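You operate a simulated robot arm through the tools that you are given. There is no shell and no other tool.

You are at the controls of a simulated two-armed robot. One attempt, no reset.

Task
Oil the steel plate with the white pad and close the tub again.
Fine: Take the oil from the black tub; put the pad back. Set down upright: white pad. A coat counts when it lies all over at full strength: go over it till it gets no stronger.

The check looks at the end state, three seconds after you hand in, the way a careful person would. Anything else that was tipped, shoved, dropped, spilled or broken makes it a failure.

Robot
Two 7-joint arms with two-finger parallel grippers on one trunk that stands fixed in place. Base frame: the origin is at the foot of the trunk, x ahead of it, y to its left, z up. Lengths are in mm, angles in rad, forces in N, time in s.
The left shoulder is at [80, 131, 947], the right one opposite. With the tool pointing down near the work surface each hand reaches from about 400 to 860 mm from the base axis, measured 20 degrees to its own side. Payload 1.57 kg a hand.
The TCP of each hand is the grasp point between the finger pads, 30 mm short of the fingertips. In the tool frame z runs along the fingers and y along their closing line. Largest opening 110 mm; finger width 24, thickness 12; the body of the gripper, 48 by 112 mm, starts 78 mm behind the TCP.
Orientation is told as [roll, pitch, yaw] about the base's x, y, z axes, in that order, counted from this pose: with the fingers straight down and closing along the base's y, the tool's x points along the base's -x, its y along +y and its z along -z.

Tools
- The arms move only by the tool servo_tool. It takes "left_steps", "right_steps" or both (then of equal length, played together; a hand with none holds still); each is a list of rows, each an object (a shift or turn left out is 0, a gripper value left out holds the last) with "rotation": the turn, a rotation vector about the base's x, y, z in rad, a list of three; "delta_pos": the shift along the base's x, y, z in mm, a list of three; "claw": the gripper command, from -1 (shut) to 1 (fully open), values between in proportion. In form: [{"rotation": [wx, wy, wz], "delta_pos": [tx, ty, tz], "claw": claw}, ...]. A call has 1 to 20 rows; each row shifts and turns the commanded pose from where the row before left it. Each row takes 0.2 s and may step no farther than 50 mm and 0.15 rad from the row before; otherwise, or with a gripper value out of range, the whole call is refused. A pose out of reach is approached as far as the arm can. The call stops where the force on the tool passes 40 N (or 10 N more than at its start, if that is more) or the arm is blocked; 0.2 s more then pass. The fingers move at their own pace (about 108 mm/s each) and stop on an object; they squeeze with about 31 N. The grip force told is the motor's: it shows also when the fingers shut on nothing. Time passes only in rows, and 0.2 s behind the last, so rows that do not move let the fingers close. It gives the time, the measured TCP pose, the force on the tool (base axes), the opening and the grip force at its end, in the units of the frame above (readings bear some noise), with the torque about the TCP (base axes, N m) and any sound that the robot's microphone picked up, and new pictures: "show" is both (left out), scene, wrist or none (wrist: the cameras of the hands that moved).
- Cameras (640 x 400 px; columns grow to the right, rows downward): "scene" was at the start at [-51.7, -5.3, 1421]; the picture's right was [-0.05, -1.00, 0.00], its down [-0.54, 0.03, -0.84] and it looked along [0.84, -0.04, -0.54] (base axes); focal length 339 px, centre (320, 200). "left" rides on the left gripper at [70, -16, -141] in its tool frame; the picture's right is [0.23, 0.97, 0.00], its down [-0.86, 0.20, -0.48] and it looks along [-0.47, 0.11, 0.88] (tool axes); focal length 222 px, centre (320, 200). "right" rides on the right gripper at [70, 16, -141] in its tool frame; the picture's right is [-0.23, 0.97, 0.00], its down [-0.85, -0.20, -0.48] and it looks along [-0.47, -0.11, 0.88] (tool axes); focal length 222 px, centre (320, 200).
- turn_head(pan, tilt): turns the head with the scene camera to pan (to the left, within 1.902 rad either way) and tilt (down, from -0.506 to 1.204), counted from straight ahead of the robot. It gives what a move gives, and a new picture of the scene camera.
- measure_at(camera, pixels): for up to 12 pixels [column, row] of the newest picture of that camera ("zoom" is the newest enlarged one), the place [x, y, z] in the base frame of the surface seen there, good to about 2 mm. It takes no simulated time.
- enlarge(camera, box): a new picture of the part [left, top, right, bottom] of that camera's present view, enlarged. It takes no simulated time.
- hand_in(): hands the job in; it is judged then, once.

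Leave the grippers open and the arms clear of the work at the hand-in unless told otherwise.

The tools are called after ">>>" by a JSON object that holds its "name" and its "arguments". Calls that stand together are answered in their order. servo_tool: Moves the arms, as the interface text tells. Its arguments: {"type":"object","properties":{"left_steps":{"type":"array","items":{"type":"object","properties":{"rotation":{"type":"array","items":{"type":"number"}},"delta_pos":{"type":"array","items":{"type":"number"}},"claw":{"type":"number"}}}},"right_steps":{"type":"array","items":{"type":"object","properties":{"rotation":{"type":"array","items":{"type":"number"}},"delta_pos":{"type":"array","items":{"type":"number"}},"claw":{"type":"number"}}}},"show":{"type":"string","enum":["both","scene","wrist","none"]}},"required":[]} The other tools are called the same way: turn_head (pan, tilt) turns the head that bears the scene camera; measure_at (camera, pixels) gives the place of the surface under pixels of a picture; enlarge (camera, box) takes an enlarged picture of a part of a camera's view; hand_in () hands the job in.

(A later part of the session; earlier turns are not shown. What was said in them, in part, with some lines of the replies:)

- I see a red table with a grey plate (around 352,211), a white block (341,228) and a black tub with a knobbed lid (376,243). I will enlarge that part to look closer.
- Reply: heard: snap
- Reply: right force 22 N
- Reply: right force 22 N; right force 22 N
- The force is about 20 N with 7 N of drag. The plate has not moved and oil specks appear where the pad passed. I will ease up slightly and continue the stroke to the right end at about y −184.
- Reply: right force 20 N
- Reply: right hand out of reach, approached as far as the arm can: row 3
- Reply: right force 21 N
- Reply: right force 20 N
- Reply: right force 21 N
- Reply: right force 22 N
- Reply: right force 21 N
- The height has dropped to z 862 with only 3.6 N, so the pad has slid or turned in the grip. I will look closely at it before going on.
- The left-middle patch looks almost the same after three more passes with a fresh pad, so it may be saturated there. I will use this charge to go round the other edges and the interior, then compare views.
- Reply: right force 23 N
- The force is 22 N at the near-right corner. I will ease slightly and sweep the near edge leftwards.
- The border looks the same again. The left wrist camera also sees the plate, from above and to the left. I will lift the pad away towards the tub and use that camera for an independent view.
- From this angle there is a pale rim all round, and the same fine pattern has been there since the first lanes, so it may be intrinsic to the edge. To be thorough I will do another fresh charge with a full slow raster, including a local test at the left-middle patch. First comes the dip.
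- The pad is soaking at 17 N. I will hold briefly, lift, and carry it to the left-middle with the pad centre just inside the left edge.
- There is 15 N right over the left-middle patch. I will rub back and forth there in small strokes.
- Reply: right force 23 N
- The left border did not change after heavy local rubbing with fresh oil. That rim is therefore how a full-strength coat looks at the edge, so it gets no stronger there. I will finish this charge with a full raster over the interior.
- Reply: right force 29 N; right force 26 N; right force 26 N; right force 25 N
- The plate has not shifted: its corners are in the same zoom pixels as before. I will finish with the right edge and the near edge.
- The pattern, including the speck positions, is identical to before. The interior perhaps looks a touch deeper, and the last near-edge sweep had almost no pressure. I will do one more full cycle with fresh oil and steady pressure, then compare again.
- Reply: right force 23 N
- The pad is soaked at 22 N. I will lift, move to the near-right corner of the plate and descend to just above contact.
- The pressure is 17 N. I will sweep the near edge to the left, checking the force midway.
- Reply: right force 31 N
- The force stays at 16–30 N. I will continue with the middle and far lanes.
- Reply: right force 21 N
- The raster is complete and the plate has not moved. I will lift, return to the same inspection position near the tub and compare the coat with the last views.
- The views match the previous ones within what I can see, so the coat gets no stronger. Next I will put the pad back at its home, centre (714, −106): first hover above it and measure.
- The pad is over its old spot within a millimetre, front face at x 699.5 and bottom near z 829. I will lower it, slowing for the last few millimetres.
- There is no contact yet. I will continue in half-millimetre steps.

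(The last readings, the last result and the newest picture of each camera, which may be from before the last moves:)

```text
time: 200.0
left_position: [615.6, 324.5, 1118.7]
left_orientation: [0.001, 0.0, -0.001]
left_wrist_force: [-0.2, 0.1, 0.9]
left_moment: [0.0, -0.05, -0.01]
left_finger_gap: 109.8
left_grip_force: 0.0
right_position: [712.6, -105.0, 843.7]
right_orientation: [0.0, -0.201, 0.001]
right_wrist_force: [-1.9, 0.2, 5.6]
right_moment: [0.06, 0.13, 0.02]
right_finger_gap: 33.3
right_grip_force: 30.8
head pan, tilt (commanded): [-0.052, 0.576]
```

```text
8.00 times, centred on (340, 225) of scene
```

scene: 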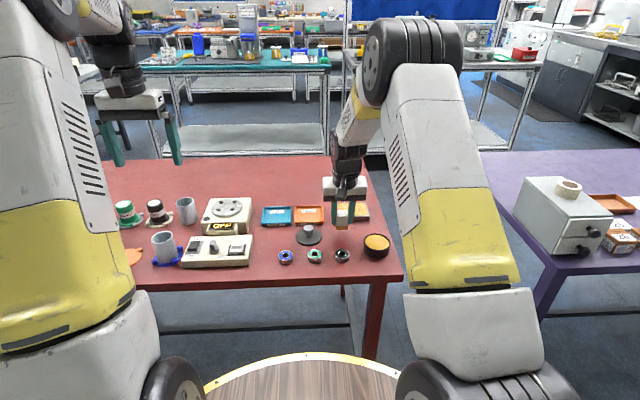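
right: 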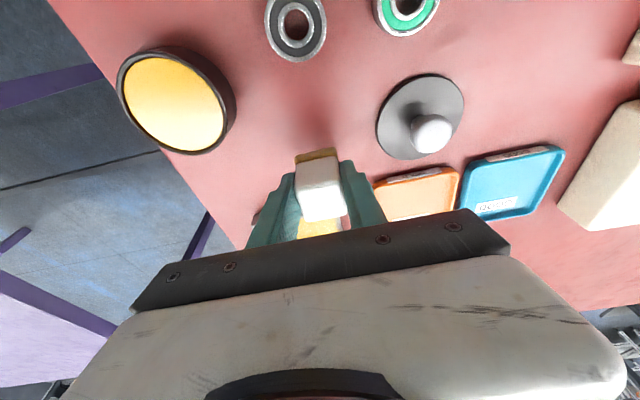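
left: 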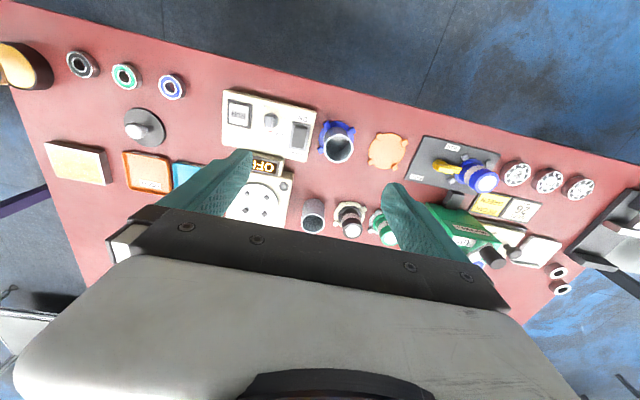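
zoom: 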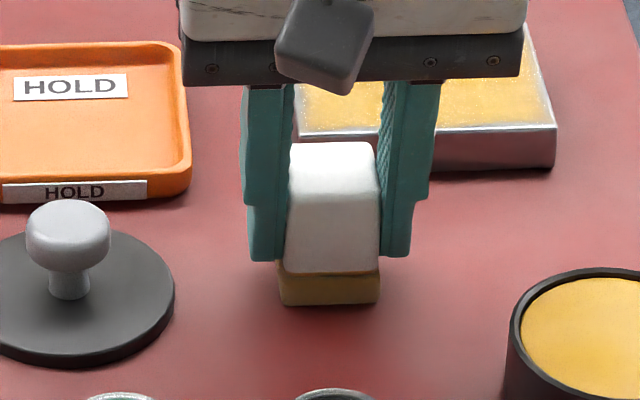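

The foot touches the table at 5.6 N, back on its old spot within about 2 mm. I will relax slightly, open to 60 mm, and raise straight up.

>>> {"name": "servo_tool", "arguments": {"right_steps": [{"delta_pos": [0, 0, 0.3]}, {"claw": 0.1}, {}, {}], "show": "none"}}

>>> {"name": "servo_tool", "arguments": {"right_steps": [{"delta_pos": [0, 0, 5]}, {"delta_pos": [0, 0, 15]}, {"delta_pos": [0, 0, 25]}, {"delta_pos": [0, 0, 25]}, {"delta_pos": [0, 0, 20]}, {}], "show": "both"}}

>>> {"name": "enlarge", "arguments": {"camera": "scene", "box": [300, 200, 400, 265]}}

```text
time: 201.0
left_position: [614.8, 324.5, 1118.1]
left_orientation: [0.0, 0.001, -0.001]
left_wrist_force: [-0.5, -0.2, 0.2]
left_moment: [0.02, -0.04, -0.02]
left_finger_gap: 110.0
left_grip_force: 0.0
right_position: [711.8, -105.2, 843.5]
right_orientation: [0.0, -0.201, 0.0]
right_wrist_force: [0.0, 0.2, -0.5]
right_moment: [0.0, -0.02, -0.03]
right_finger_gap: 60.5
right_grip_force: 0.0
head pan, tilt (commanded): [-0.052, 0.576]
```

```text
time: 202.4
left_position: [616.3, 325.2, 1117.9]
left_orientation: [0.0, 0.0, 0.0]
left_wrist_force: [-1.3, 0.0, 0.3]
left_moment: [-0.02, 0.02, 0.03]
left_finger_gap: 109.9
left_grip_force: 0.1
right_position: [711.0, -105.8, 933.5]
right_orientation: [0.0, -0.201, 0.002]
right_wrist_force: [0.0, -0.8, 0.9]
right_moment: [0.04, 0.03, -0.02]
right_finger_gap: 60.4
right_grip_force: 0.1
head pan, tilt (commanded): [-0.052, 0.576]
```

scene: 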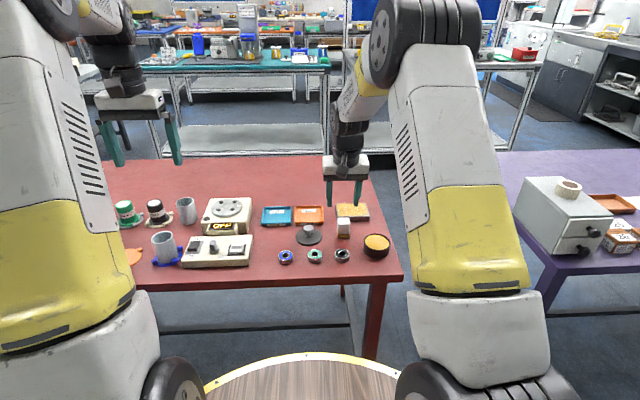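
right: 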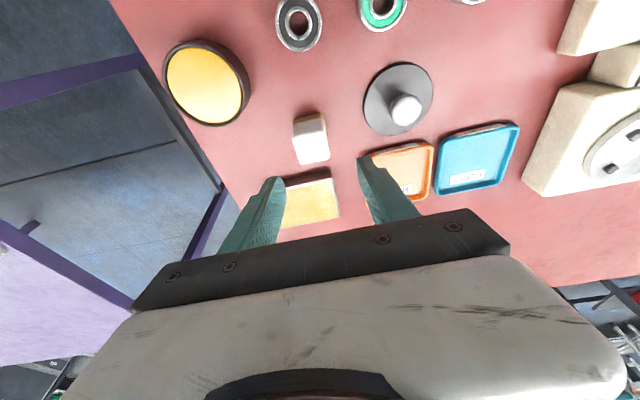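

```text
6.15 times, centred on (350, 232) of scene
```

zoom: 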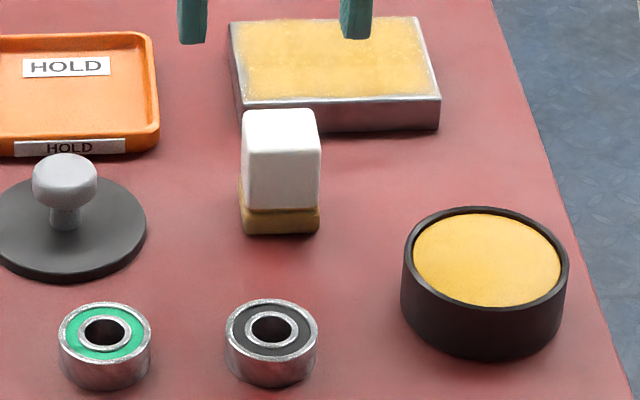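

The pad stands upright at its home, and its top face looks slightly skewed only through perspective. Before going on, I will check the coat from this wrist view and the pad's uprightness.

>>> {"name": "enlarge", "arguments": {"camera": "right", "box": [260, 160, 360, 235]}}

>>> {"name": "enlarge", "arguments": {"camera": "scene", "box": [328, 210, 360, 242]}}

>>> {"name": "measure_at", "arguments": {"camera": "zoom", "pixels": [[160, 120], [260, 120], [160, 180], [260, 180], [160, 260], [260, 260], [150, 320], [265, 320], [205, 95], [205, 145], [205, 340]]}}

```text
5.33 times, centred on (310, 198) of right
```

zoom: 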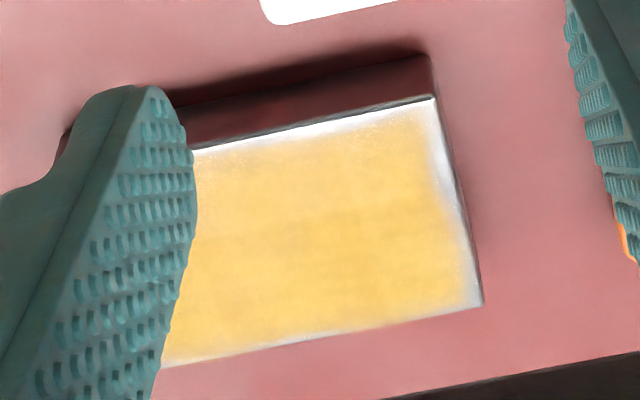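

```text
12.50 times, centred on (344, 226) of scene
```

zoom: 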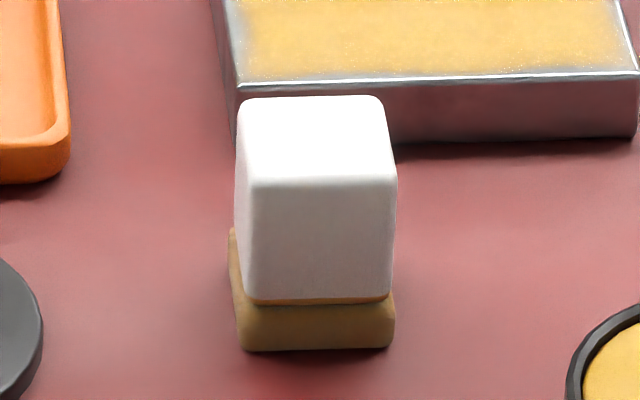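

```text
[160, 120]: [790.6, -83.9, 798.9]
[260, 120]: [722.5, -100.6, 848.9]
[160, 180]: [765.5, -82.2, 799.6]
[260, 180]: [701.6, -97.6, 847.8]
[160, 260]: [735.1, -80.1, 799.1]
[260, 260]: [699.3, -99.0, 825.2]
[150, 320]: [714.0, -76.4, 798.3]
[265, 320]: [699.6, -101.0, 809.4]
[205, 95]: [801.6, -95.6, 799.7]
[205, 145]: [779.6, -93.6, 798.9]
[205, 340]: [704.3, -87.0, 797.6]
```

The pad is upright at home. From above, the rim looks uneven: the far edge is coated right to the edge, while the left edge shows up to 5 mm. I will level the hand, open it fully and hover high over the plate for a true top view of all edges.

>>> {"name": "servo_tool", "arguments": {"right_steps": [{"delta_pos": [10, -5, 15], "rotation": [0, 0.05, 0], "claw": 1}, {"delta_pos": [15, -8, 15], "rotation": [0, 0.05, 0]}, {"delta_pos": [20, -10, 15], "rotation": [0, 0.05, 0]}, {"delta_pos": [20, -10, 15], "rotation": [0, 0.05, 0]}, {"delta_pos": [20, -10, 7]}, {"delta_pos": [0, -2, 0]}, {}, {}], "show": "wrist"}}

>>> {"name": "enlarge", "arguments": {"camera": "right", "box": [270, 100, 380, 180]}}

```text
time: 204.2
left_position: [615.5, 324.3, 1118.4]
left_orientation: [0.0, -0.001, 0.0]
left_wrist_force: [0.7, 0.5, 0.0]
left_moment: [0.02, -0.02, 0.0]
left_finger_gap: 109.9
left_grip_force: 0.0
right_position: [796.3, -149.7, 998.2]
right_orientation: [-0.002, 0.0, 0.0]
right_wrist_force: [0.4, 0.8, 0.2]
right_moment: [-0.01, 0.03, -0.06]
right_finger_gap: 109.9
right_grip_force: 0.0
head pan, tilt (commanded): [-0.052, 0.576]
```

right: 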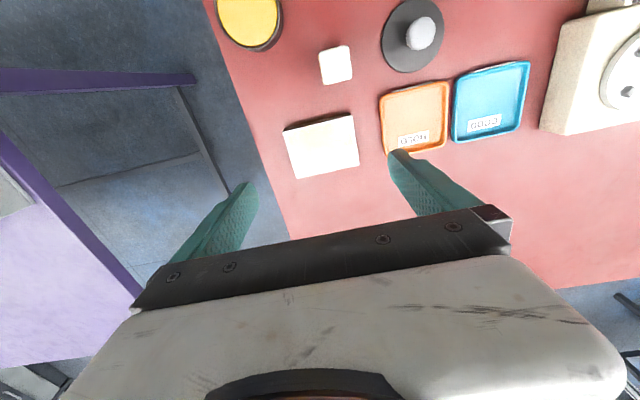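

```text
5.00 times, centred on (325, 140) of right
```

zoom: 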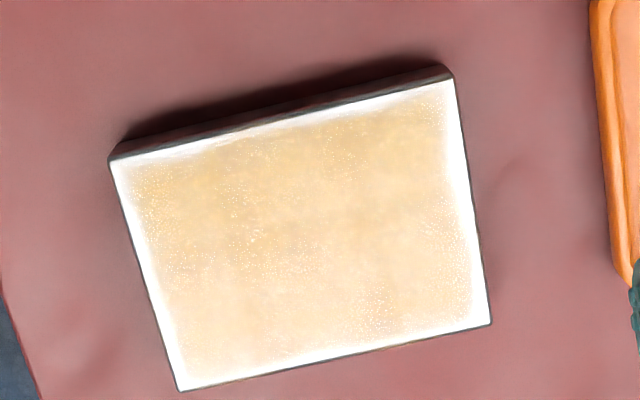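

In the true top view the pale rim is similar on all four sides. It shows even at the far edge, where the visible extent did not change once I covered it fully, so it belongs to the look of the coat. The pad also stayed loaded during the last rasters, which means the plate takes no more oil. Next is the lid: I will move over the knob at about (705, −16).

>>> {"name": "servo_tool", "arguments": {"right_steps": [{"delta_pos": [-10, 15, 0], "claw": 0.1}, {"delta_pos": [-20, 30, -5]}, {"delta_pos": [-20, 30, -10]}, {"delta_pos": [-20, 30, -15]}, {"delta_pos": [-15, 20, -15]}, {"delta_pos": [-6, 8.7, -10]}, {}, {}], "show": "both"}}

>>> {"name": "enlarge", "arguments": {"camera": "right", "box": [250, 90, 410, 200]}}

```text
time: 206.0
left_position: [615.2, 324.9, 1118.8]
left_orientation: [0.0, 0.0, -0.001]
left_wrist_force: [-0.1, -0.1, -0.8]
left_moment: [0.0, -0.01, 0.02]
left_finger_gap: 109.7
left_grip_force: 0.0
right_position: [703.9, -15.7, 944.9]
right_orientation: [0.0, -0.001, -0.001]
right_wrist_force: [0.3, -0.8, 0.6]
right_moment: [0.02, -0.02, -0.01]
right_finger_gap: 60.3
right_grip_force: 0.1
head pan, tilt (commanded): [-0.052, 0.576]
```

scene: 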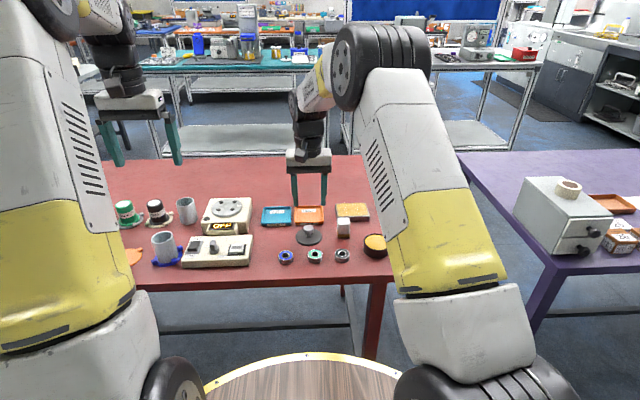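
right: 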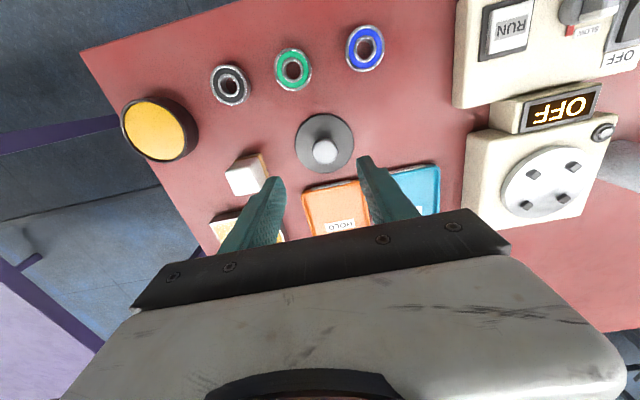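

```text
3.64 times, centred on (330, 145) of right
```

zoom: 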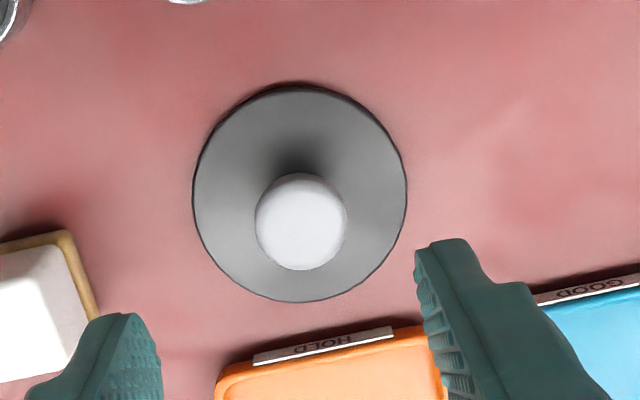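

I will measure the knob centre and the lid rim in this zoom, and take two more still readings of the hand.

>>> {"name": "measure_at", "arguments": {"camera": "zoom", "pixels": [[302, 222], [258, 222], [343, 222], [302, 180], [302, 265], [198, 190], [403, 190], [300, 92], [300, 298], [225, 130]]}}

>>> {"name": "servo_tool", "arguments": {"right_steps": [{}], "show": "none"}}

>>> {"name": "servo_tool", "arguments": {"right_steps": [{}], "show": "none"}}

>>> {"name": "servo_tool", "arguments": {"right_steps": [{}], "show": "none"}}

```text
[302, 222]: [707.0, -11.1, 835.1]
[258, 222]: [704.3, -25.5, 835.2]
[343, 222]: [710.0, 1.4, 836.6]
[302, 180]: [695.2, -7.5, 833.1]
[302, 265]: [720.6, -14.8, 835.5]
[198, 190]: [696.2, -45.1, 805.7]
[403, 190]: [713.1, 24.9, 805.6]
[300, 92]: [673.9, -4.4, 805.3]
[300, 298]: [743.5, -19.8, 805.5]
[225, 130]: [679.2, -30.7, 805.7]
```

```text
time: 206.4
left_position: [615.2, 324.1, 1117.3]
left_orientation: [0.001, 0.0, 0.0]
left_wrist_force: [-0.3, -0.6, -1.0]
left_moment: [0.0, 0.01, 0.03]
left_finger_gap: 110.0
left_grip_force: 0.0
right_position: [704.2, -16.6, 945.8]
right_orientation: [0.0, -0.001, -0.001]
right_wrist_force: [-0.3, -0.3, -0.1]
right_moment: [0.0, -0.01, 0.01]
right_finger_gap: 60.4
right_grip_force: 0.1
head pan, tilt (commanded): [-0.052, 0.576]
```

```text
time: 206.8
left_position: [615.4, 325.0, 1118.5]
left_orientation: [-0.001, -0.001, -0.001]
left_wrist_force: [0.2, -0.4, 0.5]
left_moment: [0.01, 0.06, -0.01]
left_finger_gap: 110.0
left_grip_force: 0.1
right_position: [704.9, -17.8, 944.1]
right_orientation: [0.001, -0.001, 0.001]
right_wrist_force: [-0.2, -0.1, 0.1]
right_moment: [0.01, 0.01, -0.01]
right_finger_gap: 60.6
right_grip_force: 0.0
head pan, tilt (commanded): [-0.052, 0.576]
```

```text
time: 207.2
left_position: [616.7, 324.1, 1117.4]
left_orientation: [-0.002, -0.002, -0.002]
left_wrist_force: [-0.3, -0.1, 0.7]
left_moment: [0.0, 0.02, -0.02]
left_finger_gap: 110.0
left_grip_force: 0.0
right_position: [705.9, -15.9, 945.0]
right_orientation: [-0.001, 0.001, 0.0]
right_wrist_force: [0.2, -0.3, -0.8]
right_moment: [0.01, -0.02, 0.02]
right_finger_gap: 60.8
right_grip_force: 0.1
head pan, tilt (commanded): [-0.052, 0.576]
```

The knob is at (707.3, −11.5) and the lid top at z 806. The hand averages (704.7, −16.5, 945). Allowing for the usual 2 mm camera bias, I will shift +1.5 in x and +3 in y and lower most of the way.

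>>> {"name": "servo_tool", "arguments": {"right_steps": [{"delta_pos": [1.5, 3, -25]}, {"delta_pos": [0, 0, -30]}, {"delta_pos": [0, 0, -30]}, {"delta_pos": [0, 0, -15]}, {}, {}], "show": "wrist"}}

>>> {"name": "enlarge", "arguments": {"camera": "scene", "box": [288, 212, 336, 248]}}

>>> {"name": "enlarge", "arguments": {"camera": "right", "box": [250, 120, 410, 220]}}

```text
time: 208.6
left_position: [615.4, 323.6, 1118.3]
left_orientation: [-0.001, -0.001, 0.0]
left_wrist_force: [0.1, 0.0, 0.9]
left_moment: [0.0, 0.04, -0.02]
left_finger_gap: 109.8
left_grip_force: 0.0
right_position: [706.2, -12.4, 844.0]
right_orientation: [0.0, 0.001, 0.001]
right_wrist_force: [-0.2, 0.5, -0.1]
right_moment: [-0.02, 0.0, -0.01]
right_finger_gap: 60.4
right_grip_force: 0.0
head pan, tilt (commanded): [-0.052, 0.576]
```

right: 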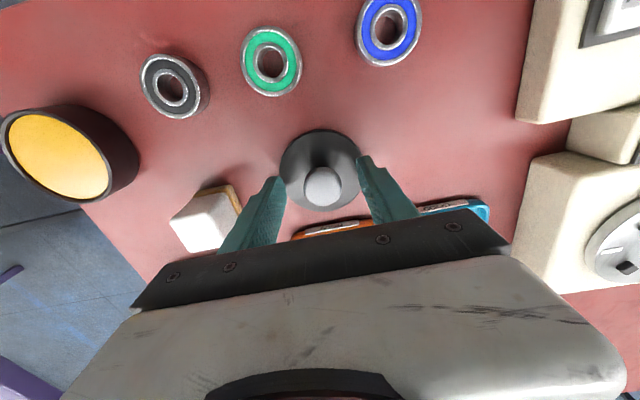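

```text
11.11 times, centred on (312, 230) of scene
```

zoom: 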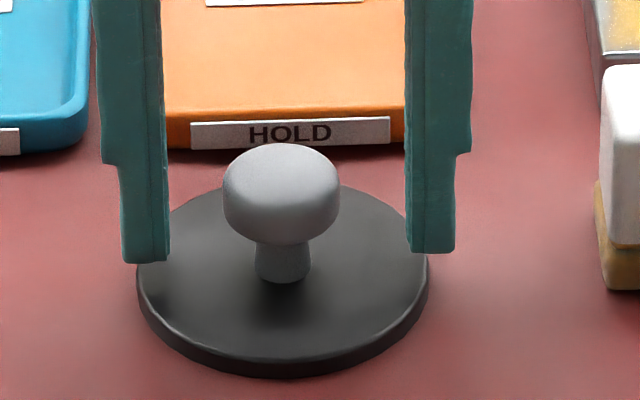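

```text
4.00 times, centred on (330, 170) of right
```

zoom: 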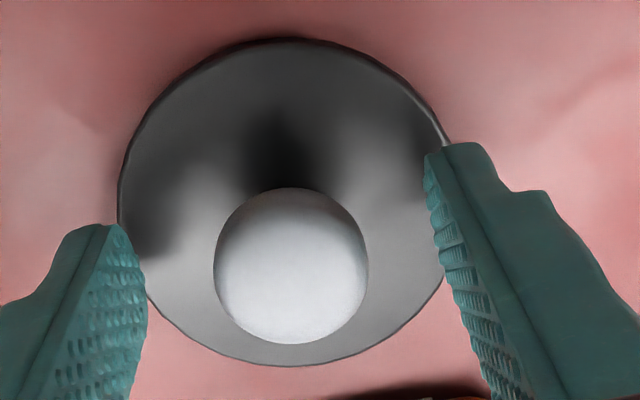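

The fingers straddle the knob with only about 1.4 mm of offset. I will shift +1 in y and lower 7 mm, so the tips sit just above the lid disc, then close.

>>> {"name": "servo_tool", "arguments": {"right_steps": [{"delta_pos": [0, 1.2, -4]}, {"delta_pos": [0, 0, -2.5]}, {}, {}], "show": "none"}}

>>> {"name": "servo_tool", "arguments": {"right_steps": [{"claw": -1}, {}, {}, {}, {}], "show": "none"}}

>>> {"name": "enlarge", "arguments": {"camera": "scene", "box": [288, 212, 336, 248]}}

```text
time: 209.6
left_position: [615.9, 323.4, 1118.9]
left_orientation: [0.0, 0.0, 0.0]
left_wrist_force: [0.2, -0.2, -0.2]
left_moment: [-0.02, 0.0, 0.02]
left_finger_gap: 109.9
left_grip_force: 0.1
right_position: [707.6, -10.7, 837.5]
right_orientation: [0.0, -0.001, -0.002]
right_wrist_force: [-0.1, -0.2, 0.6]
right_moment: [0.03, 0.0, 0.04]
right_finger_gap: 60.5
right_grip_force: 0.1
head pan, tilt (commanded): [-0.052, 0.576]
```

```text
time: 210.8
left_position: [615.8, 324.5, 1119.0]
left_orientation: [-0.001, -0.001, -0.001]
left_wrist_force: [-0.3, 0.0, 0.4]
left_moment: [-0.03, 0.0, -0.01]
left_finger_gap: 110.0
left_grip_force: 0.0
right_position: [707.5, -11.5, 838.7]
right_orientation: [0.0, 0.002, 0.001]
right_wrist_force: [1.4, -0.5, -0.2]
right_moment: [-0.03, 0.01, 0.01]
right_finger_gap: 28.1
right_grip_force: 30.8
head pan, tilt (commanded): [-0.052, 0.576]
```

```text
11.11 times, centred on (312, 230) of scene
```

zoom: 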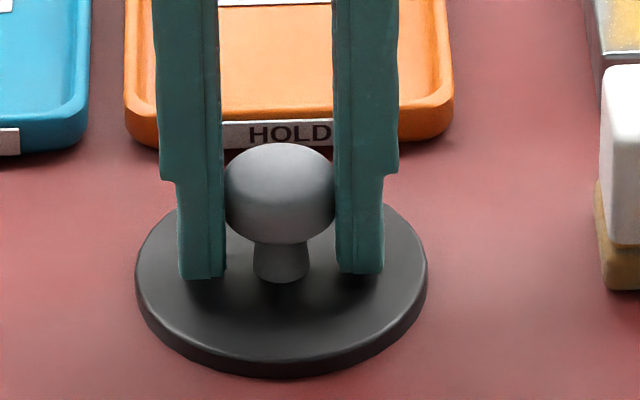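

The knob is held at a gap of 28.1 mm. I will lift slowly and check that the lid comes along level.

>>> {"name": "servo_tool", "arguments": {"right_steps": [{"delta_pos": [0, 0, 2]}, {"delta_pos": [0, 0, 4]}, {"delta_pos": [0, 0, 8]}, {"delta_pos": [0, 0, 15]}, {"delta_pos": [0, 0, 20]}, {"delta_pos": [0, 0, 25]}, {"delta_pos": [0, 0, 20]}, {}], "show": "both"}}

>>> {"name": "enlarge", "arguments": {"camera": "scene", "box": [285, 185, 345, 235]}}

>>> {"name": "enlarge", "arguments": {"camera": "scene", "box": [350, 220, 398, 262]}}

```text
time: 212.6
left_position: [616.3, 324.8, 1118.9]
left_orientation: [0.0, 0.0, 0.002]
left_wrist_force: [-0.2, 0.8, -0.4]
left_moment: [-0.02, 0.0, -0.01]
left_finger_gap: 110.0
left_grip_force: 0.0
right_position: [709.3, -12.8, 936.5]
right_orientation: [-0.001, 0.0, 0.001]
right_wrist_force: [0.7, 0.2, -1.4]
right_moment: [-0.01, 0.01, 0.01]
right_finger_gap: 28.1
right_grip_force: 30.5
head pan, tilt (commanded): [-0.052, 0.576]
```

scene: 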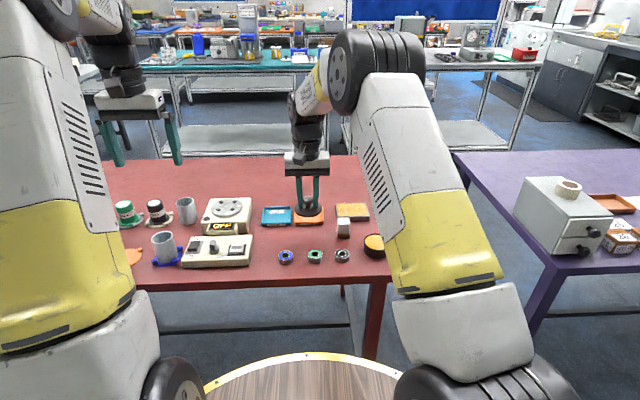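
right: 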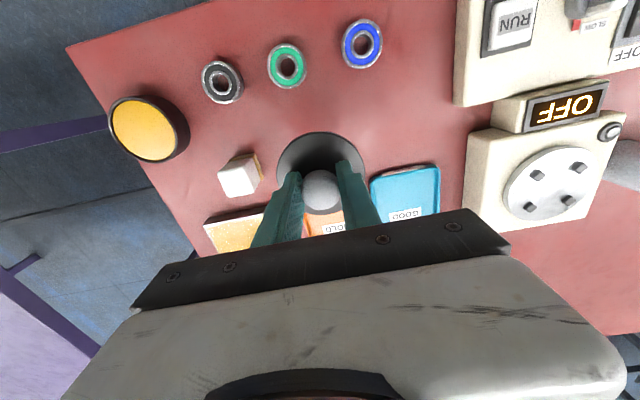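

```text
8.00 times, centred on (315, 210) of scene
```

zoom: 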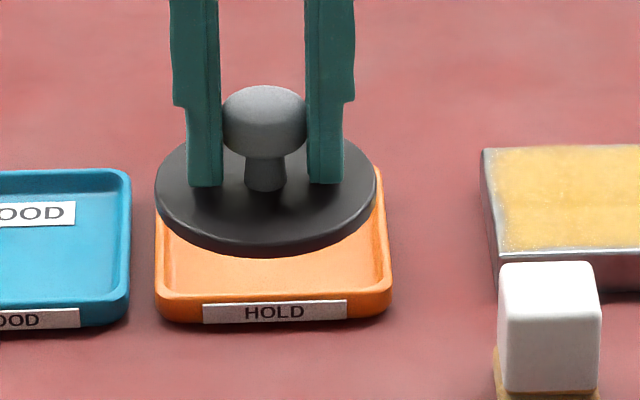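

```text
9.52 times, centred on (374, 241) of scene
```

zoom: 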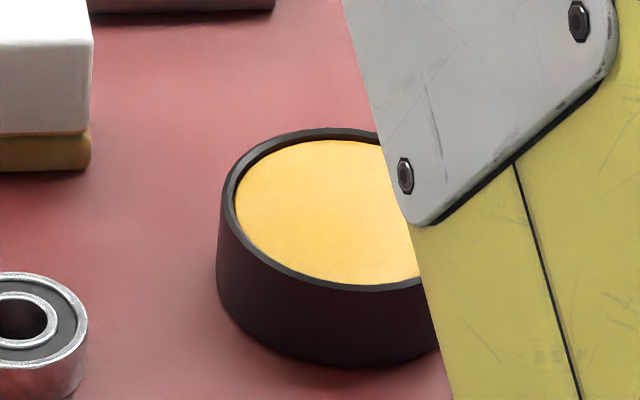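

The lid hangs level. I will carry it over the tub along the free path, staying high, and then measure the alignment.

>>> {"name": "servo_tool", "arguments": {"right_steps": [{"delta_pos": [-4, -12, 0]}, {"delta_pos": [-7, -20, 0]}, {"delta_pos": [-8, -22, 0]}, {"delta_pos": [-8, -22, 0]}, {"delta_pos": [-8, -22, 0]}, {"delta_pos": [-8, -22, 0]}, {"delta_pos": [-8, -22, 0]}, {"delta_pos": [-8, -20, 0]}, {"delta_pos": [-6, -15, 0]}, {"delta_pos": [-2, -7.8, 0]}, {}, {"delta_pos": [0, 0, -15]}, {"delta_pos": [0, 0, -15]}, {}, {}], "show": "both"}}

>>> {"name": "enlarge", "arguments": {"camera": "scene", "box": [345, 205, 409, 262]}}

>>> {"name": "enlarge", "arguments": {"camera": "right", "box": [240, 90, 400, 220]}}

```text
time: 215.8
left_position: [615.9, 324.3, 1118.8]
left_orientation: [-0.001, -0.001, 0.001]
left_wrist_force: [-0.6, 0.1, 0.5]
left_moment: [-0.03, 0.03, -0.05]
left_finger_gap: 110.0
left_grip_force: 0.0
right_position: [640.4, -196.6, 903.1]
right_orientation: [0.0, -0.001, 0.0]
right_wrist_force: [-0.4, 0.5, -1.2]
right_moment: [0.04, -0.01, 0.02]
right_finger_gap: 28.2
right_grip_force: 30.3
head pan, tilt (commanded): [-0.052, 0.576]
```

scene: 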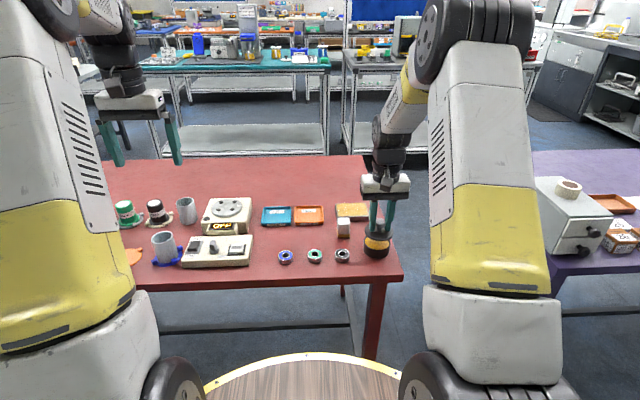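
right: 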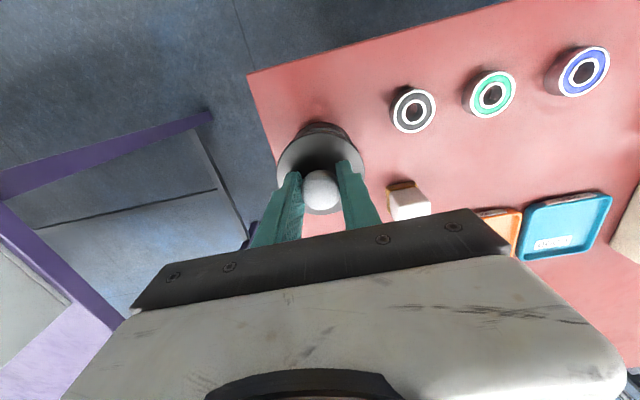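

```text
7.02 times, centred on (377, 234) of scene
```

zoom: 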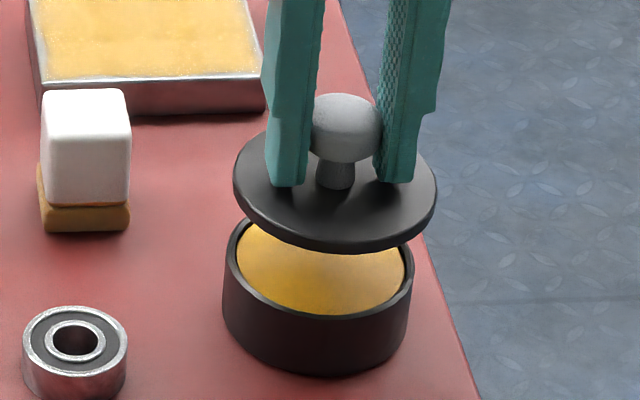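

```text
3.08 times, centred on (320, 155) of right
```

zoom: 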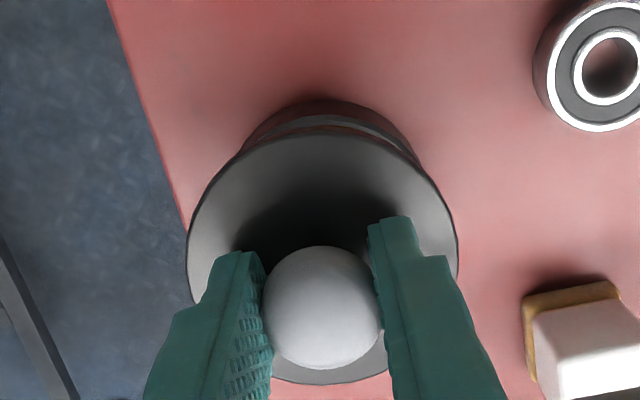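

The lid hovers above the tub. By eye the tub centre is about 2–3 mm to the left of the lid and slightly further away. I will measure rim points on both.

>>> {"name": "enlarge", "arguments": {"camera": "scene", "box": [350, 210, 404, 262]}}

>>> {"name": "measure_at", "arguments": {"camera": "zoom", "pixels": [[222, 170], [410, 170], [315, 238], [315, 228], [212, 270], [216, 262], [392, 270], [388, 264], [300, 318], [300, 306], [240, 300], [365, 300]]}}

```text
7.69 times, centred on (377, 236) of scene
```

zoom: 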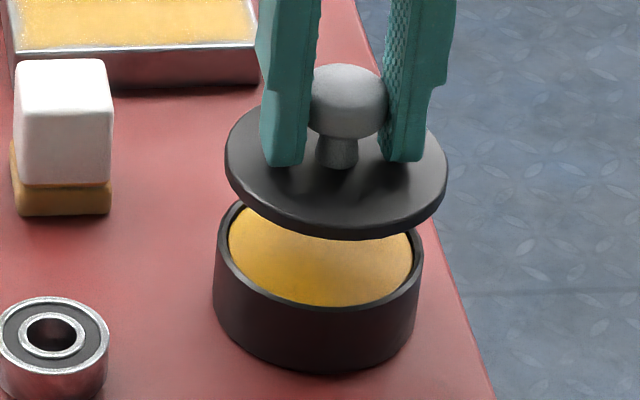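

```text
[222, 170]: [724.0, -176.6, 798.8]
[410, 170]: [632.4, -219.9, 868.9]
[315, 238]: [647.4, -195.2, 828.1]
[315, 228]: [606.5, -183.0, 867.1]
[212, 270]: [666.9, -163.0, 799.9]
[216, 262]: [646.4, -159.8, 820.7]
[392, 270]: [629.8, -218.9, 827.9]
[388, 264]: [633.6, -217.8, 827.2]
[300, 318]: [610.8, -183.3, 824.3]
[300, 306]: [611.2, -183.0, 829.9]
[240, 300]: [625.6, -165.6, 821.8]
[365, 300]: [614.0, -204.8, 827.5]
```

The tub still fits its original centre at (643.5, −194.5). The lid's front edge suggests the lid is about 2.5 mm too near. I will measure the lid's side extremes for y.

>>> {"name": "measure_at", "arguments": {"camera": "zoom", "pixels": [[228, 150], [229, 165], [230, 180], [445, 160], [444, 175], [442, 190], [335, 232], [280, 222], [390, 226], [250, 205], [425, 208]]}}

>>> {"name": "measure_at", "arguments": {"camera": "right", "pixels": [[320, 192], [281, 175], [365, 165], [320, 140], [300, 145], [345, 142], [320, 128], [310, 126], [330, 127]]}}

```text
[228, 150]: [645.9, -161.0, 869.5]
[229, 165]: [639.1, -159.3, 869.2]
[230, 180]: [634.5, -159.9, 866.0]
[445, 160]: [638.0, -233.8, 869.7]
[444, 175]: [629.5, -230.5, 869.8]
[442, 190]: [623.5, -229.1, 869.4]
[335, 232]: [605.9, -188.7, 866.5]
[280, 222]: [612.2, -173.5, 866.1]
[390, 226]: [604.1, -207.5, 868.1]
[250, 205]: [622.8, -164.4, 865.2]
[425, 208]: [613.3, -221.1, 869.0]
```

```text
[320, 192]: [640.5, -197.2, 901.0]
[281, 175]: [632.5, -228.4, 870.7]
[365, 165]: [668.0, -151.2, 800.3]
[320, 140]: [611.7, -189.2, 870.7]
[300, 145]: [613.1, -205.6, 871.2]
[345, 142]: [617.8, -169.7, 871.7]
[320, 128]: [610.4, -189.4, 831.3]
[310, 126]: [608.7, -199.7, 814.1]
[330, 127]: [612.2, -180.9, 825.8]
```

The lid centre is (641.4, −196.6) against the tub's (643.5, −194.5), so I will shift by +2.1 in x and +2.1 in y. Then I will lower to about 6 mm above seating and look.

>>> {"name": "servo_tool", "arguments": {"right_steps": [{"delta_pos": [2.1, 2.1, -8]}, {"delta_pos": [0, 0, -10]}, {"delta_pos": [0, 0, -8]}, {"delta_pos": [0, 0, -3]}, {}, {}], "show": "wrist"}}

>>> {"name": "enlarge", "arguments": {"camera": "scene", "box": [350, 215, 404, 262]}}

>>> {"name": "enlarge", "arguments": {"camera": "right", "box": [240, 100, 400, 220]}}

```text
time: 217.2
left_position: [615.8, 323.8, 1118.6]
left_orientation: [-0.001, 0.001, 0.0]
left_wrist_force: [-0.9, 0.2, -0.1]
left_moment: [0.0, -0.01, 0.03]
left_finger_gap: 109.9
left_grip_force: 0.0
right_position: [642.5, -194.7, 872.8]
right_orientation: [0.001, 0.0, 0.0]
right_wrist_force: [-0.1, 0.5, -1.4]
right_moment: [-0.02, 0.01, 0.02]
right_finger_gap: 28.0
right_grip_force: 31.1
head pan, tilt (commanded): [-0.052, 0.576]
```

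right: 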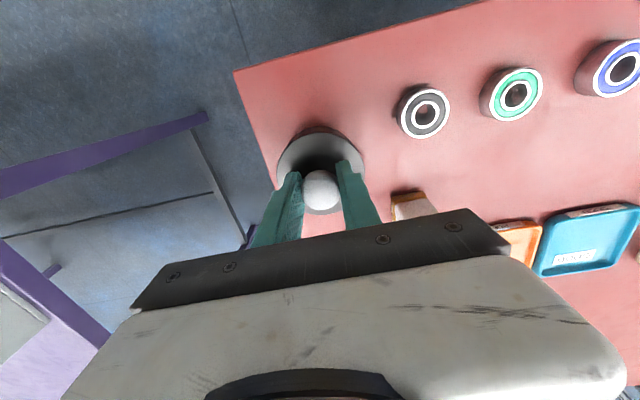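

```text
8.51 times, centred on (377, 238) of scene
```

zoom: 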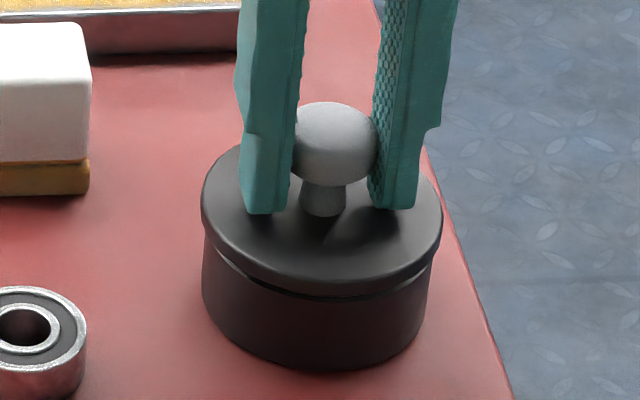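

```text
3.33 times, centred on (320, 160) of right
```

zoom: 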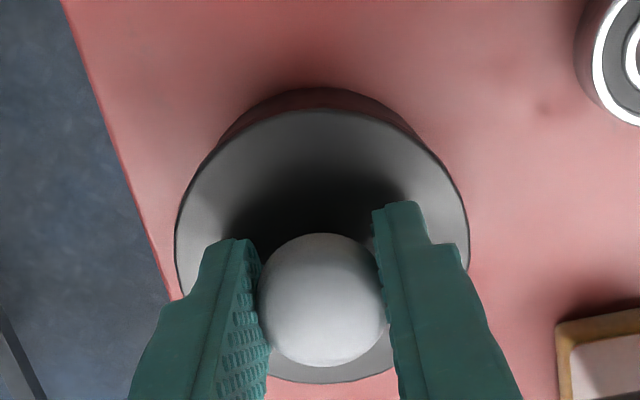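

The lid sits a few millimetres above the rim and lines up as it did when closed. I will lower in small steps and feel for seating.

>>> {"name": "servo_tool", "arguments": {"right_steps": [{"delta_pos": [0, 0, -1.5]}, {}], "show": "none"}}

>>> {"name": "servo_tool", "arguments": {"right_steps": [{"delta_pos": [0, 0, -1]}, {}], "show": "none"}}

>>> {"name": "servo_tool", "arguments": {"right_steps": [{"delta_pos": [0, 0, -1]}, {}], "show": "none"}}

>>> {"name": "servo_tool", "arguments": {"right_steps": [{"delta_pos": [0, 0, -0.7]}, {}], "show": "none"}}

```text
time: 217.8
left_position: [615.4, 324.3, 1119.5]
left_orientation: [-0.001, 0.0, 0.001]
left_wrist_force: [0.0, 0.4, -0.3]
left_moment: [0.02, 0.0, -0.03]
left_finger_gap: 110.1
left_grip_force: 0.0
right_position: [642.4, -195.3, 872.8]
right_orientation: [-0.001, 0.0, 0.001]
right_wrist_force: [-0.1, 0.3, -0.4]
right_moment: [0.01, 0.02, -0.01]
right_finger_gap: 28.3
right_grip_force: 31.6
head pan, tilt (commanded): [-0.052, 0.576]
```

```text
time: 218.4
left_position: [615.9, 323.1, 1119.5]
left_orientation: [0.0, 0.0, 0.0]
left_wrist_force: [-0.5, -0.5, -0.5]
left_moment: [0.0, -0.03, 0.0]
left_finger_gap: 110.3
left_grip_force: 0.0
right_position: [642.6, -195.2, 870.3]
right_orientation: [0.001, -0.001, 0.0]
right_wrist_force: [0.5, 0.2, -0.5]
right_moment: [-0.02, 0.0, 0.0]
right_finger_gap: 28.0
right_grip_force: 30.6
head pan, tilt (commanded): [-0.052, 0.576]
```

```text
time: 219.0
left_position: [616.5, 324.7, 1118.3]
left_orientation: [0.0, 0.001, -0.001]
left_wrist_force: [1.1, -0.8, 0.2]
left_moment: [0.01, 0.0, 0.01]
left_finger_gap: 110.2
left_grip_force: 0.1
right_position: [642.9, -195.6, 870.4]
right_orientation: [0.001, 0.0, 0.0]
right_wrist_force: [-0.1, 0.2, -0.1]
right_moment: [0.03, 0.01, -0.02]
right_finger_gap: 28.0
right_grip_force: 30.7
head pan, tilt (commanded): [-0.052, 0.576]
```

```text
time: 219.6
left_position: [615.7, 325.2, 1118.4]
left_orientation: [0.0, 0.001, -0.002]
left_wrist_force: [0.0, 0.6, -0.8]
left_moment: [0.03, -0.03, 0.02]
left_finger_gap: 110.2
left_grip_force: 0.1
right_position: [642.1, -195.6, 869.9]
right_orientation: [0.0, -0.001, -0.002]
right_wrist_force: [-0.6, -0.1, -0.3]
right_moment: [0.0, 0.0, -0.02]
right_finger_gap: 28.3
right_grip_force: 30.8
head pan, tilt (commanded): [-0.052, 0.576]
```

>>> {"name": "servo_tool", "arguments": {"right_steps": [{"delta_pos": [0, 0, -0.7]}, {}], "show": "none"}}

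>>> {"name": "servo_tool", "arguments": {"right_steps": [{"delta_pos": [0, 0, -0.7]}, {}], "show": "none"}}

>>> {"name": "servo_tool", "arguments": {"right_steps": [{"delta_pos": [0, 0, -0.6]}, {}], "show": "none"}}

>>> {"name": "enlarge", "arguments": {"camera": "scene", "box": [355, 220, 403, 262]}}

```text
time: 220.2
left_position: [615.9, 324.3, 1119.1]
left_orientation: [0.0, -0.001, 0.0]
left_wrist_force: [-0.3, 0.3, -0.9]
left_moment: [0.0, 0.0, 0.01]
left_finger_gap: 110.1
left_grip_force: 0.0
right_position: [643.5, -195.0, 868.6]
right_orientation: [-0.001, 0.001, 0.0]
right_wrist_force: [-0.1, -0.4, 0.2]
right_moment: [0.02, -0.03, 0.0]
right_finger_gap: 28.0
right_grip_force: 31.0
head pan, tilt (commanded): [-0.052, 0.576]
```

```text
time: 220.8
left_position: [615.7, 324.1, 1118.5]
left_orientation: [0.0, 0.0, 0.001]
left_wrist_force: [0.2, -1.1, 0.6]
left_moment: [0.03, 0.04, 0.02]
left_finger_gap: 109.9
left_grip_force: 0.0
right_position: [642.3, -194.2, 869.0]
right_orientation: [0.0, -0.001, 0.001]
right_wrist_force: [-0.4, -0.1, 3.0]
right_moment: [-0.05, 0.02, 0.03]
right_finger_gap: 28.2
right_grip_force: 31.0
head pan, tilt (commanded): [-0.052, 0.576]
```

```text
time: 221.4
left_position: [615.8, 324.4, 1118.0]
left_orientation: [-0.002, 0.0, -0.001]
left_wrist_force: [-0.8, -0.1, -0.2]
left_moment: [0.0, 0.0, -0.03]
left_finger_gap: 110.2
left_grip_force: 0.1
right_position: [642.5, -194.0, 868.0]
right_orientation: [0.0, -0.002, 0.0]
right_wrist_force: [0.7, -3.0, 5.2]
right_moment: [-0.02, 0.07, 0.0]
right_finger_gap: 27.9
right_grip_force: 30.9
head pan, tilt (commanded): [-0.052, 0.576]
```

```text
9.52 times, centred on (379, 241) of scene
```

zoom: 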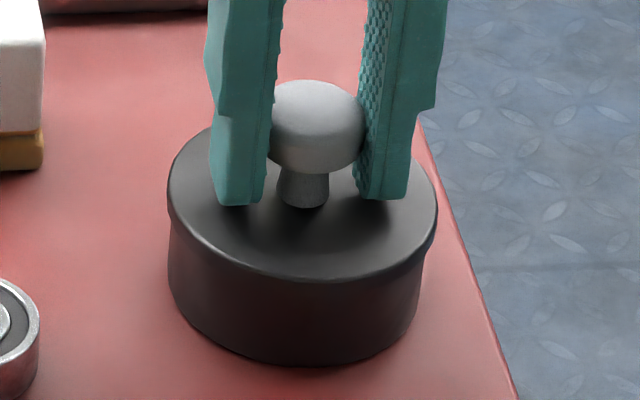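

There is contact at 5 N and no visible gap. I will measure the lid and knob heights and compare them with the closed state (lid top 836.5, knob top 866).

>>> {"name": "measure_at", "arguments": {"camera": "zoom", "pixels": [[315, 90], [315, 115], [300, 240], [300, 262], [190, 200], [420, 200], [300, 275], [300, 300], [200, 165], [172, 215], [433, 215]]}}

>>> {"name": "enlarge", "arguments": {"camera": "scene", "box": [365, 235, 397, 257]}}

```text
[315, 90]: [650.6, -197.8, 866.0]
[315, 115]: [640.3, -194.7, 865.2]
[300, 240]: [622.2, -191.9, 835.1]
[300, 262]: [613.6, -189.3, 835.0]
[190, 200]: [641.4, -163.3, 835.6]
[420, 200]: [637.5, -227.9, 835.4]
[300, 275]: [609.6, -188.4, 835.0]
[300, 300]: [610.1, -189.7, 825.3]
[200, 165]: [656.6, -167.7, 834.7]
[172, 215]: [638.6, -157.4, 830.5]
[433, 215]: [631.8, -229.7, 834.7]
```

```text
16.00 times, centred on (381, 246) of scene
```

zoom: 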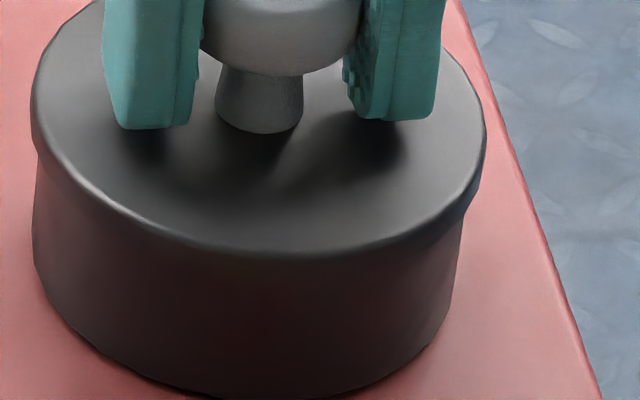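

The lid is at z 835 and the knob top at 865–866, the same as the closed state, with no gap. I will press gently once to be sure it is fully home.

>>> {"name": "servo_tool", "arguments": {"right_steps": [{"delta_pos": [0, 0, -0.5]}, {}, {}], "show": "none"}}

>>> {"name": "servo_tool", "arguments": {"right_steps": [{"delta_pos": [0, 0, -0.5]}, {}, {}], "show": "none"}}

```text
time: 222.2
left_position: [615.6, 324.5, 1118.7]
left_orientation: [-0.002, 0.001, -0.001]
left_wrist_force: [-0.1, -0.9, 0.0]
left_moment: [0.02, 0.0, 0.0]
left_finger_gap: 110.0
left_grip_force: 0.1
right_position: [642.5, -195.3, 867.8]
right_orientation: [0.0, -0.005, 0.001]
right_wrist_force: [0.2, 0.1, 18.8]
right_moment: [-0.03, -0.01, 0.03]
right_finger_gap: 28.1
right_grip_force: 31.1
head pan, tilt (commanded): [-0.052, 0.576]
```

```text
time: 223.0
left_position: [615.1, 324.3, 1118.7]
left_orientation: [0.0, 0.001, 0.001]
left_wrist_force: [0.0, -0.4, -0.1]
left_moment: [0.02, -0.02, -0.03]
left_finger_gap: 110.1
left_grip_force: 0.1
right_position: [642.0, -194.5, 867.6]
right_orientation: [0.0, -0.002, 0.0]
right_wrist_force: [1.2, 1.1, 26.8]
right_moment: [0.03, -0.09, 0.0]
right_finger_gap: 28.0
right_grip_force: 31.1
head pan, tilt (commanded): [-0.052, 0.576]
```

It is firm at 27 N with no further travel, so the lid is seated. I will relax, open to 60 mm and raise straight up.

>>> {"name": "servo_tool", "arguments": {"right_steps": [{"delta_pos": [0, 0, 0.6]}, {"delta_pos": [0, 0, 0.6]}, {"claw": 0.1}, {}, {}], "show": "none"}}

>>> {"name": "servo_tool", "arguments": {"right_steps": [{"delta_pos": [0, 0, 10]}, {"delta_pos": [0, 0, 25]}, {"delta_pos": [0, 0, 30]}, {"delta_pos": [0, 0, 30]}, {"delta_pos": [0, 0, 30]}, {}], "show": "both"}}

>>> {"name": "enlarge", "arguments": {"camera": "scene", "box": [325, 200, 405, 260]}}

```text
time: 224.2
left_position: [616.8, 325.1, 1119.2]
left_orientation: [-0.001, -0.001, 0.0]
left_wrist_force: [-0.5, -0.2, 0.3]
left_moment: [-0.01, 0.01, -0.02]
left_finger_gap: 109.8
left_grip_force: 0.0
right_position: [641.4, -196.0, 867.6]
right_orientation: [0.0, 0.0, -0.002]
right_wrist_force: [-0.9, 0.4, 0.5]
right_moment: [0.0, 0.0, 0.0]
right_finger_gap: 60.8
right_grip_force: 0.0
head pan, tilt (commanded): [-0.052, 0.576]
heard: snap
```

```text
time: 225.6
left_position: [616.1, 323.3, 1118.4]
left_orientation: [0.0, 0.0, 0.0]
left_wrist_force: [-0.1, 0.2, 0.1]
left_moment: [-0.05, 0.01, -0.02]
left_finger_gap: 110.1
left_grip_force: 0.2
right_position: [642.1, -193.3, 992.3]
right_orientation: [0.001, -0.001, -0.001]
right_wrist_force: [1.0, -0.1, -0.2]
right_moment: [0.0, 0.02, 0.02]
right_finger_gap: 60.6
right_grip_force: 0.0
head pan, tilt (commanded): [-0.052, 0.576]
```

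scene: 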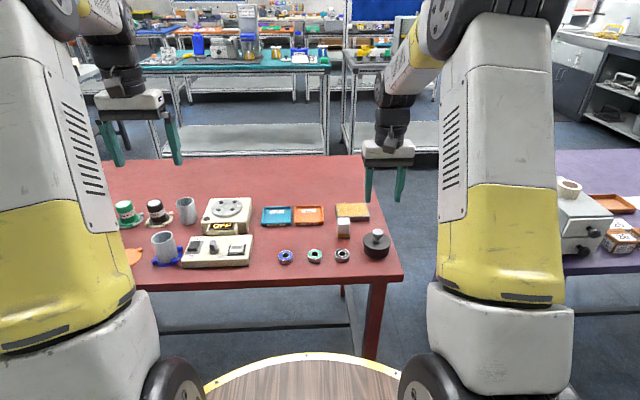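
right: 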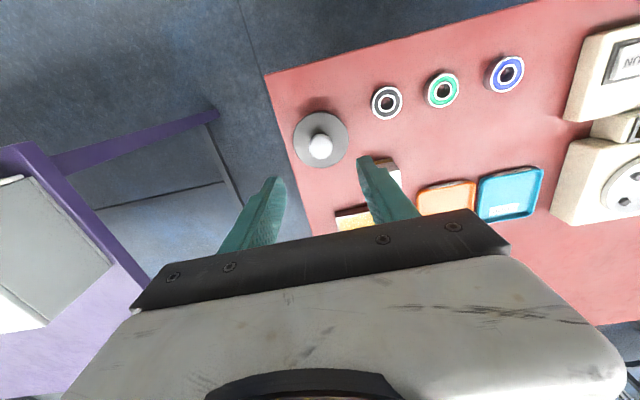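

```text
6.67 times, centred on (365, 230) of scene
```

zoom: 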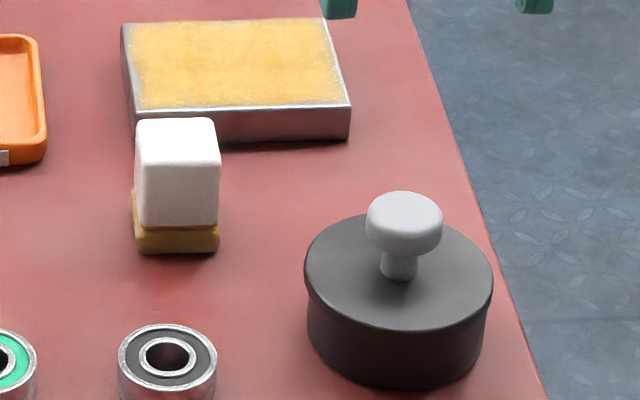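

A "snap" was heard as the lid latched again. The tub, plate and bearings sit where they were at the start. The pad is upright about 6 mm from its first spot and there are no drips on the table. I will open the gripper fully and bring the right hand back to its start pose, clear of the work.

>>> {"name": "servo_tool", "arguments": {"right_steps": [{"delta_pos": [0, 0, 30], "claw": 1}, {"delta_pos": [0, -20, 30]}, {"delta_pos": [-6, -30, 25]}, {"delta_pos": [-8, -35, 20]}, {"delta_pos": [-8, -35, 15]}, {"delta_pos": [-8, -35, 10]}, {"delta_pos": [-8, -35, 5]}, {"delta_pos": [-8, -17, 0]}, {}, {}], "show": "both"}}

>>> {"name": "enlarge", "arguments": {"camera": "scene", "box": [250, 180, 410, 280]}}

>>> {"name": "enlarge", "arguments": {"camera": "scene", "box": [325, 200, 405, 260]}}

```text
time: 227.8
left_position: [614.9, 323.9, 1118.5]
left_orientation: [0.0, -0.001, -0.002]
left_wrist_force: [0.2, -0.7, -1.1]
left_moment: [0.02, -0.03, 0.0]
left_finger_gap: 110.0
left_grip_force: 0.1
right_position: [597.5, -402.1, 1124.9]
right_orientation: [0.001, 0.0, 0.001]
right_wrist_force: [0.4, 0.1, 0.0]
right_moment: [0.0, 0.01, -0.03]
right_finger_gap: 109.9
right_grip_force: 0.0
head pan, tilt (commanded): [-0.052, 0.576]
```

scene: 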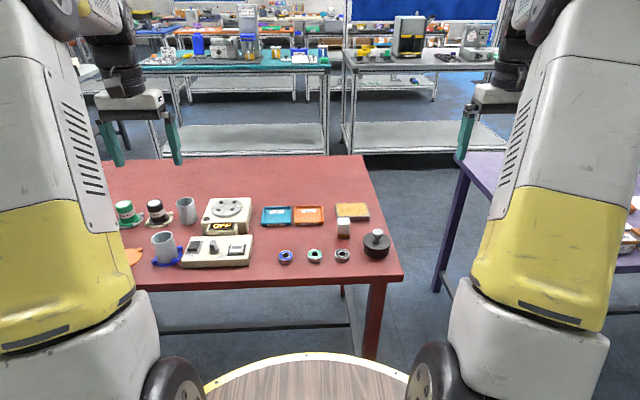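
right: 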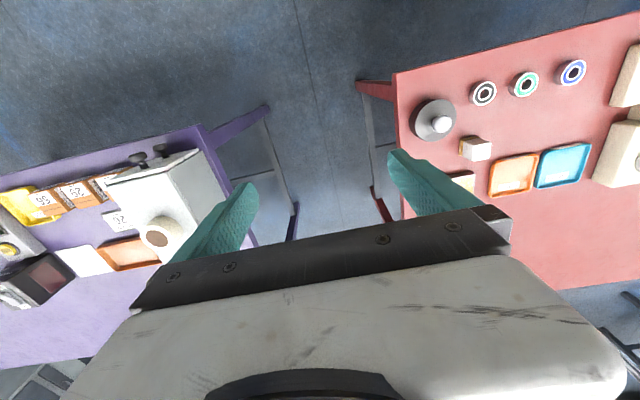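

```text
4.00 times, centred on (330, 230) of scene
```

zoom: 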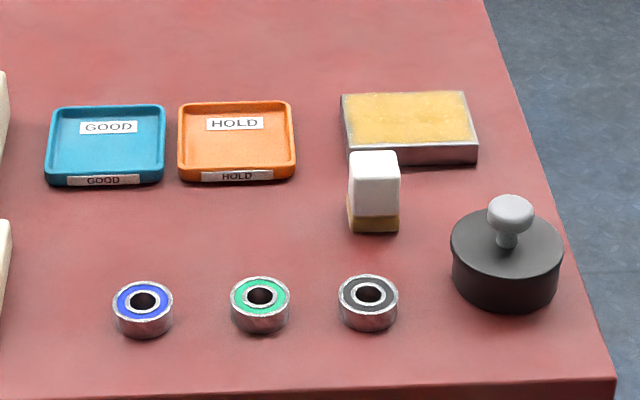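

```text
6.67 times, centred on (365, 230) of scene
```

zoom: 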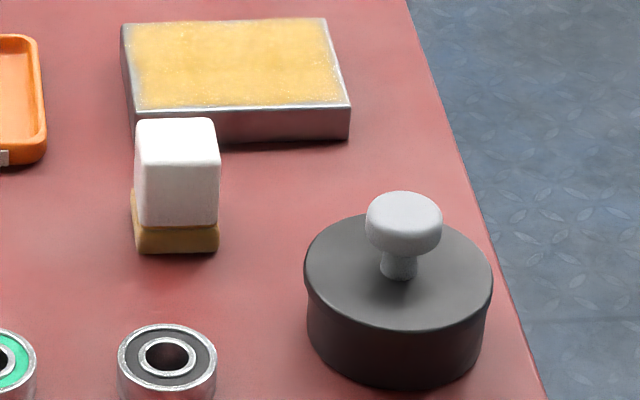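

The arms are clear. I will take one last close look at the full plate with nothing in the way.

>>> {"name": "enlarge", "arguments": {"camera": "scene", "box": [332, 198, 374, 224]}}

```text
15.24 times, centred on (353, 211) of scene
```

zoom: 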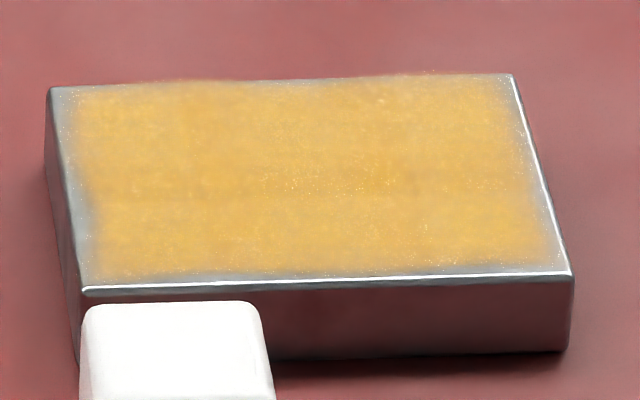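

The plate is evenly coated, the pad stands upright at its place, the tub is closed and latched, nothing else has moved, and both grippers are open and clear. I am handing in.

>>> {"name": "hand_in", "arguments": {}}

```text
The job is handed in.
```

The steel plate is oiled, the black tub is closed again, and the white pad is back upright on the table. I have handed the job in, but no result has come back yet.

- **Coat:** I charged the pad from the tub five times and went over the plate, edges included, with each charge. The last two rounds made no visible difference, and the pad stayed loaded, so I took that as full strength.
- **Edges:** A pale rim a few millimetres wide still shows around the plate, widest at about 4–5 mm on the left side. Heavy extra rubbing there with fresh oil changed nothing. I judged that to be how the coat looks at the edge, but I could not confirm it.
- **Pad:** It stands about 6 mm from its first spot, because it shifted when the fingers opened.
- **Tub:** The lid is at its original height, and I heard it snap when I let go.
- **Rest of the table:** The plate, bearings and trays are where they started, and I saw no drips.

Both grippers are open and the arms are clear of the work.
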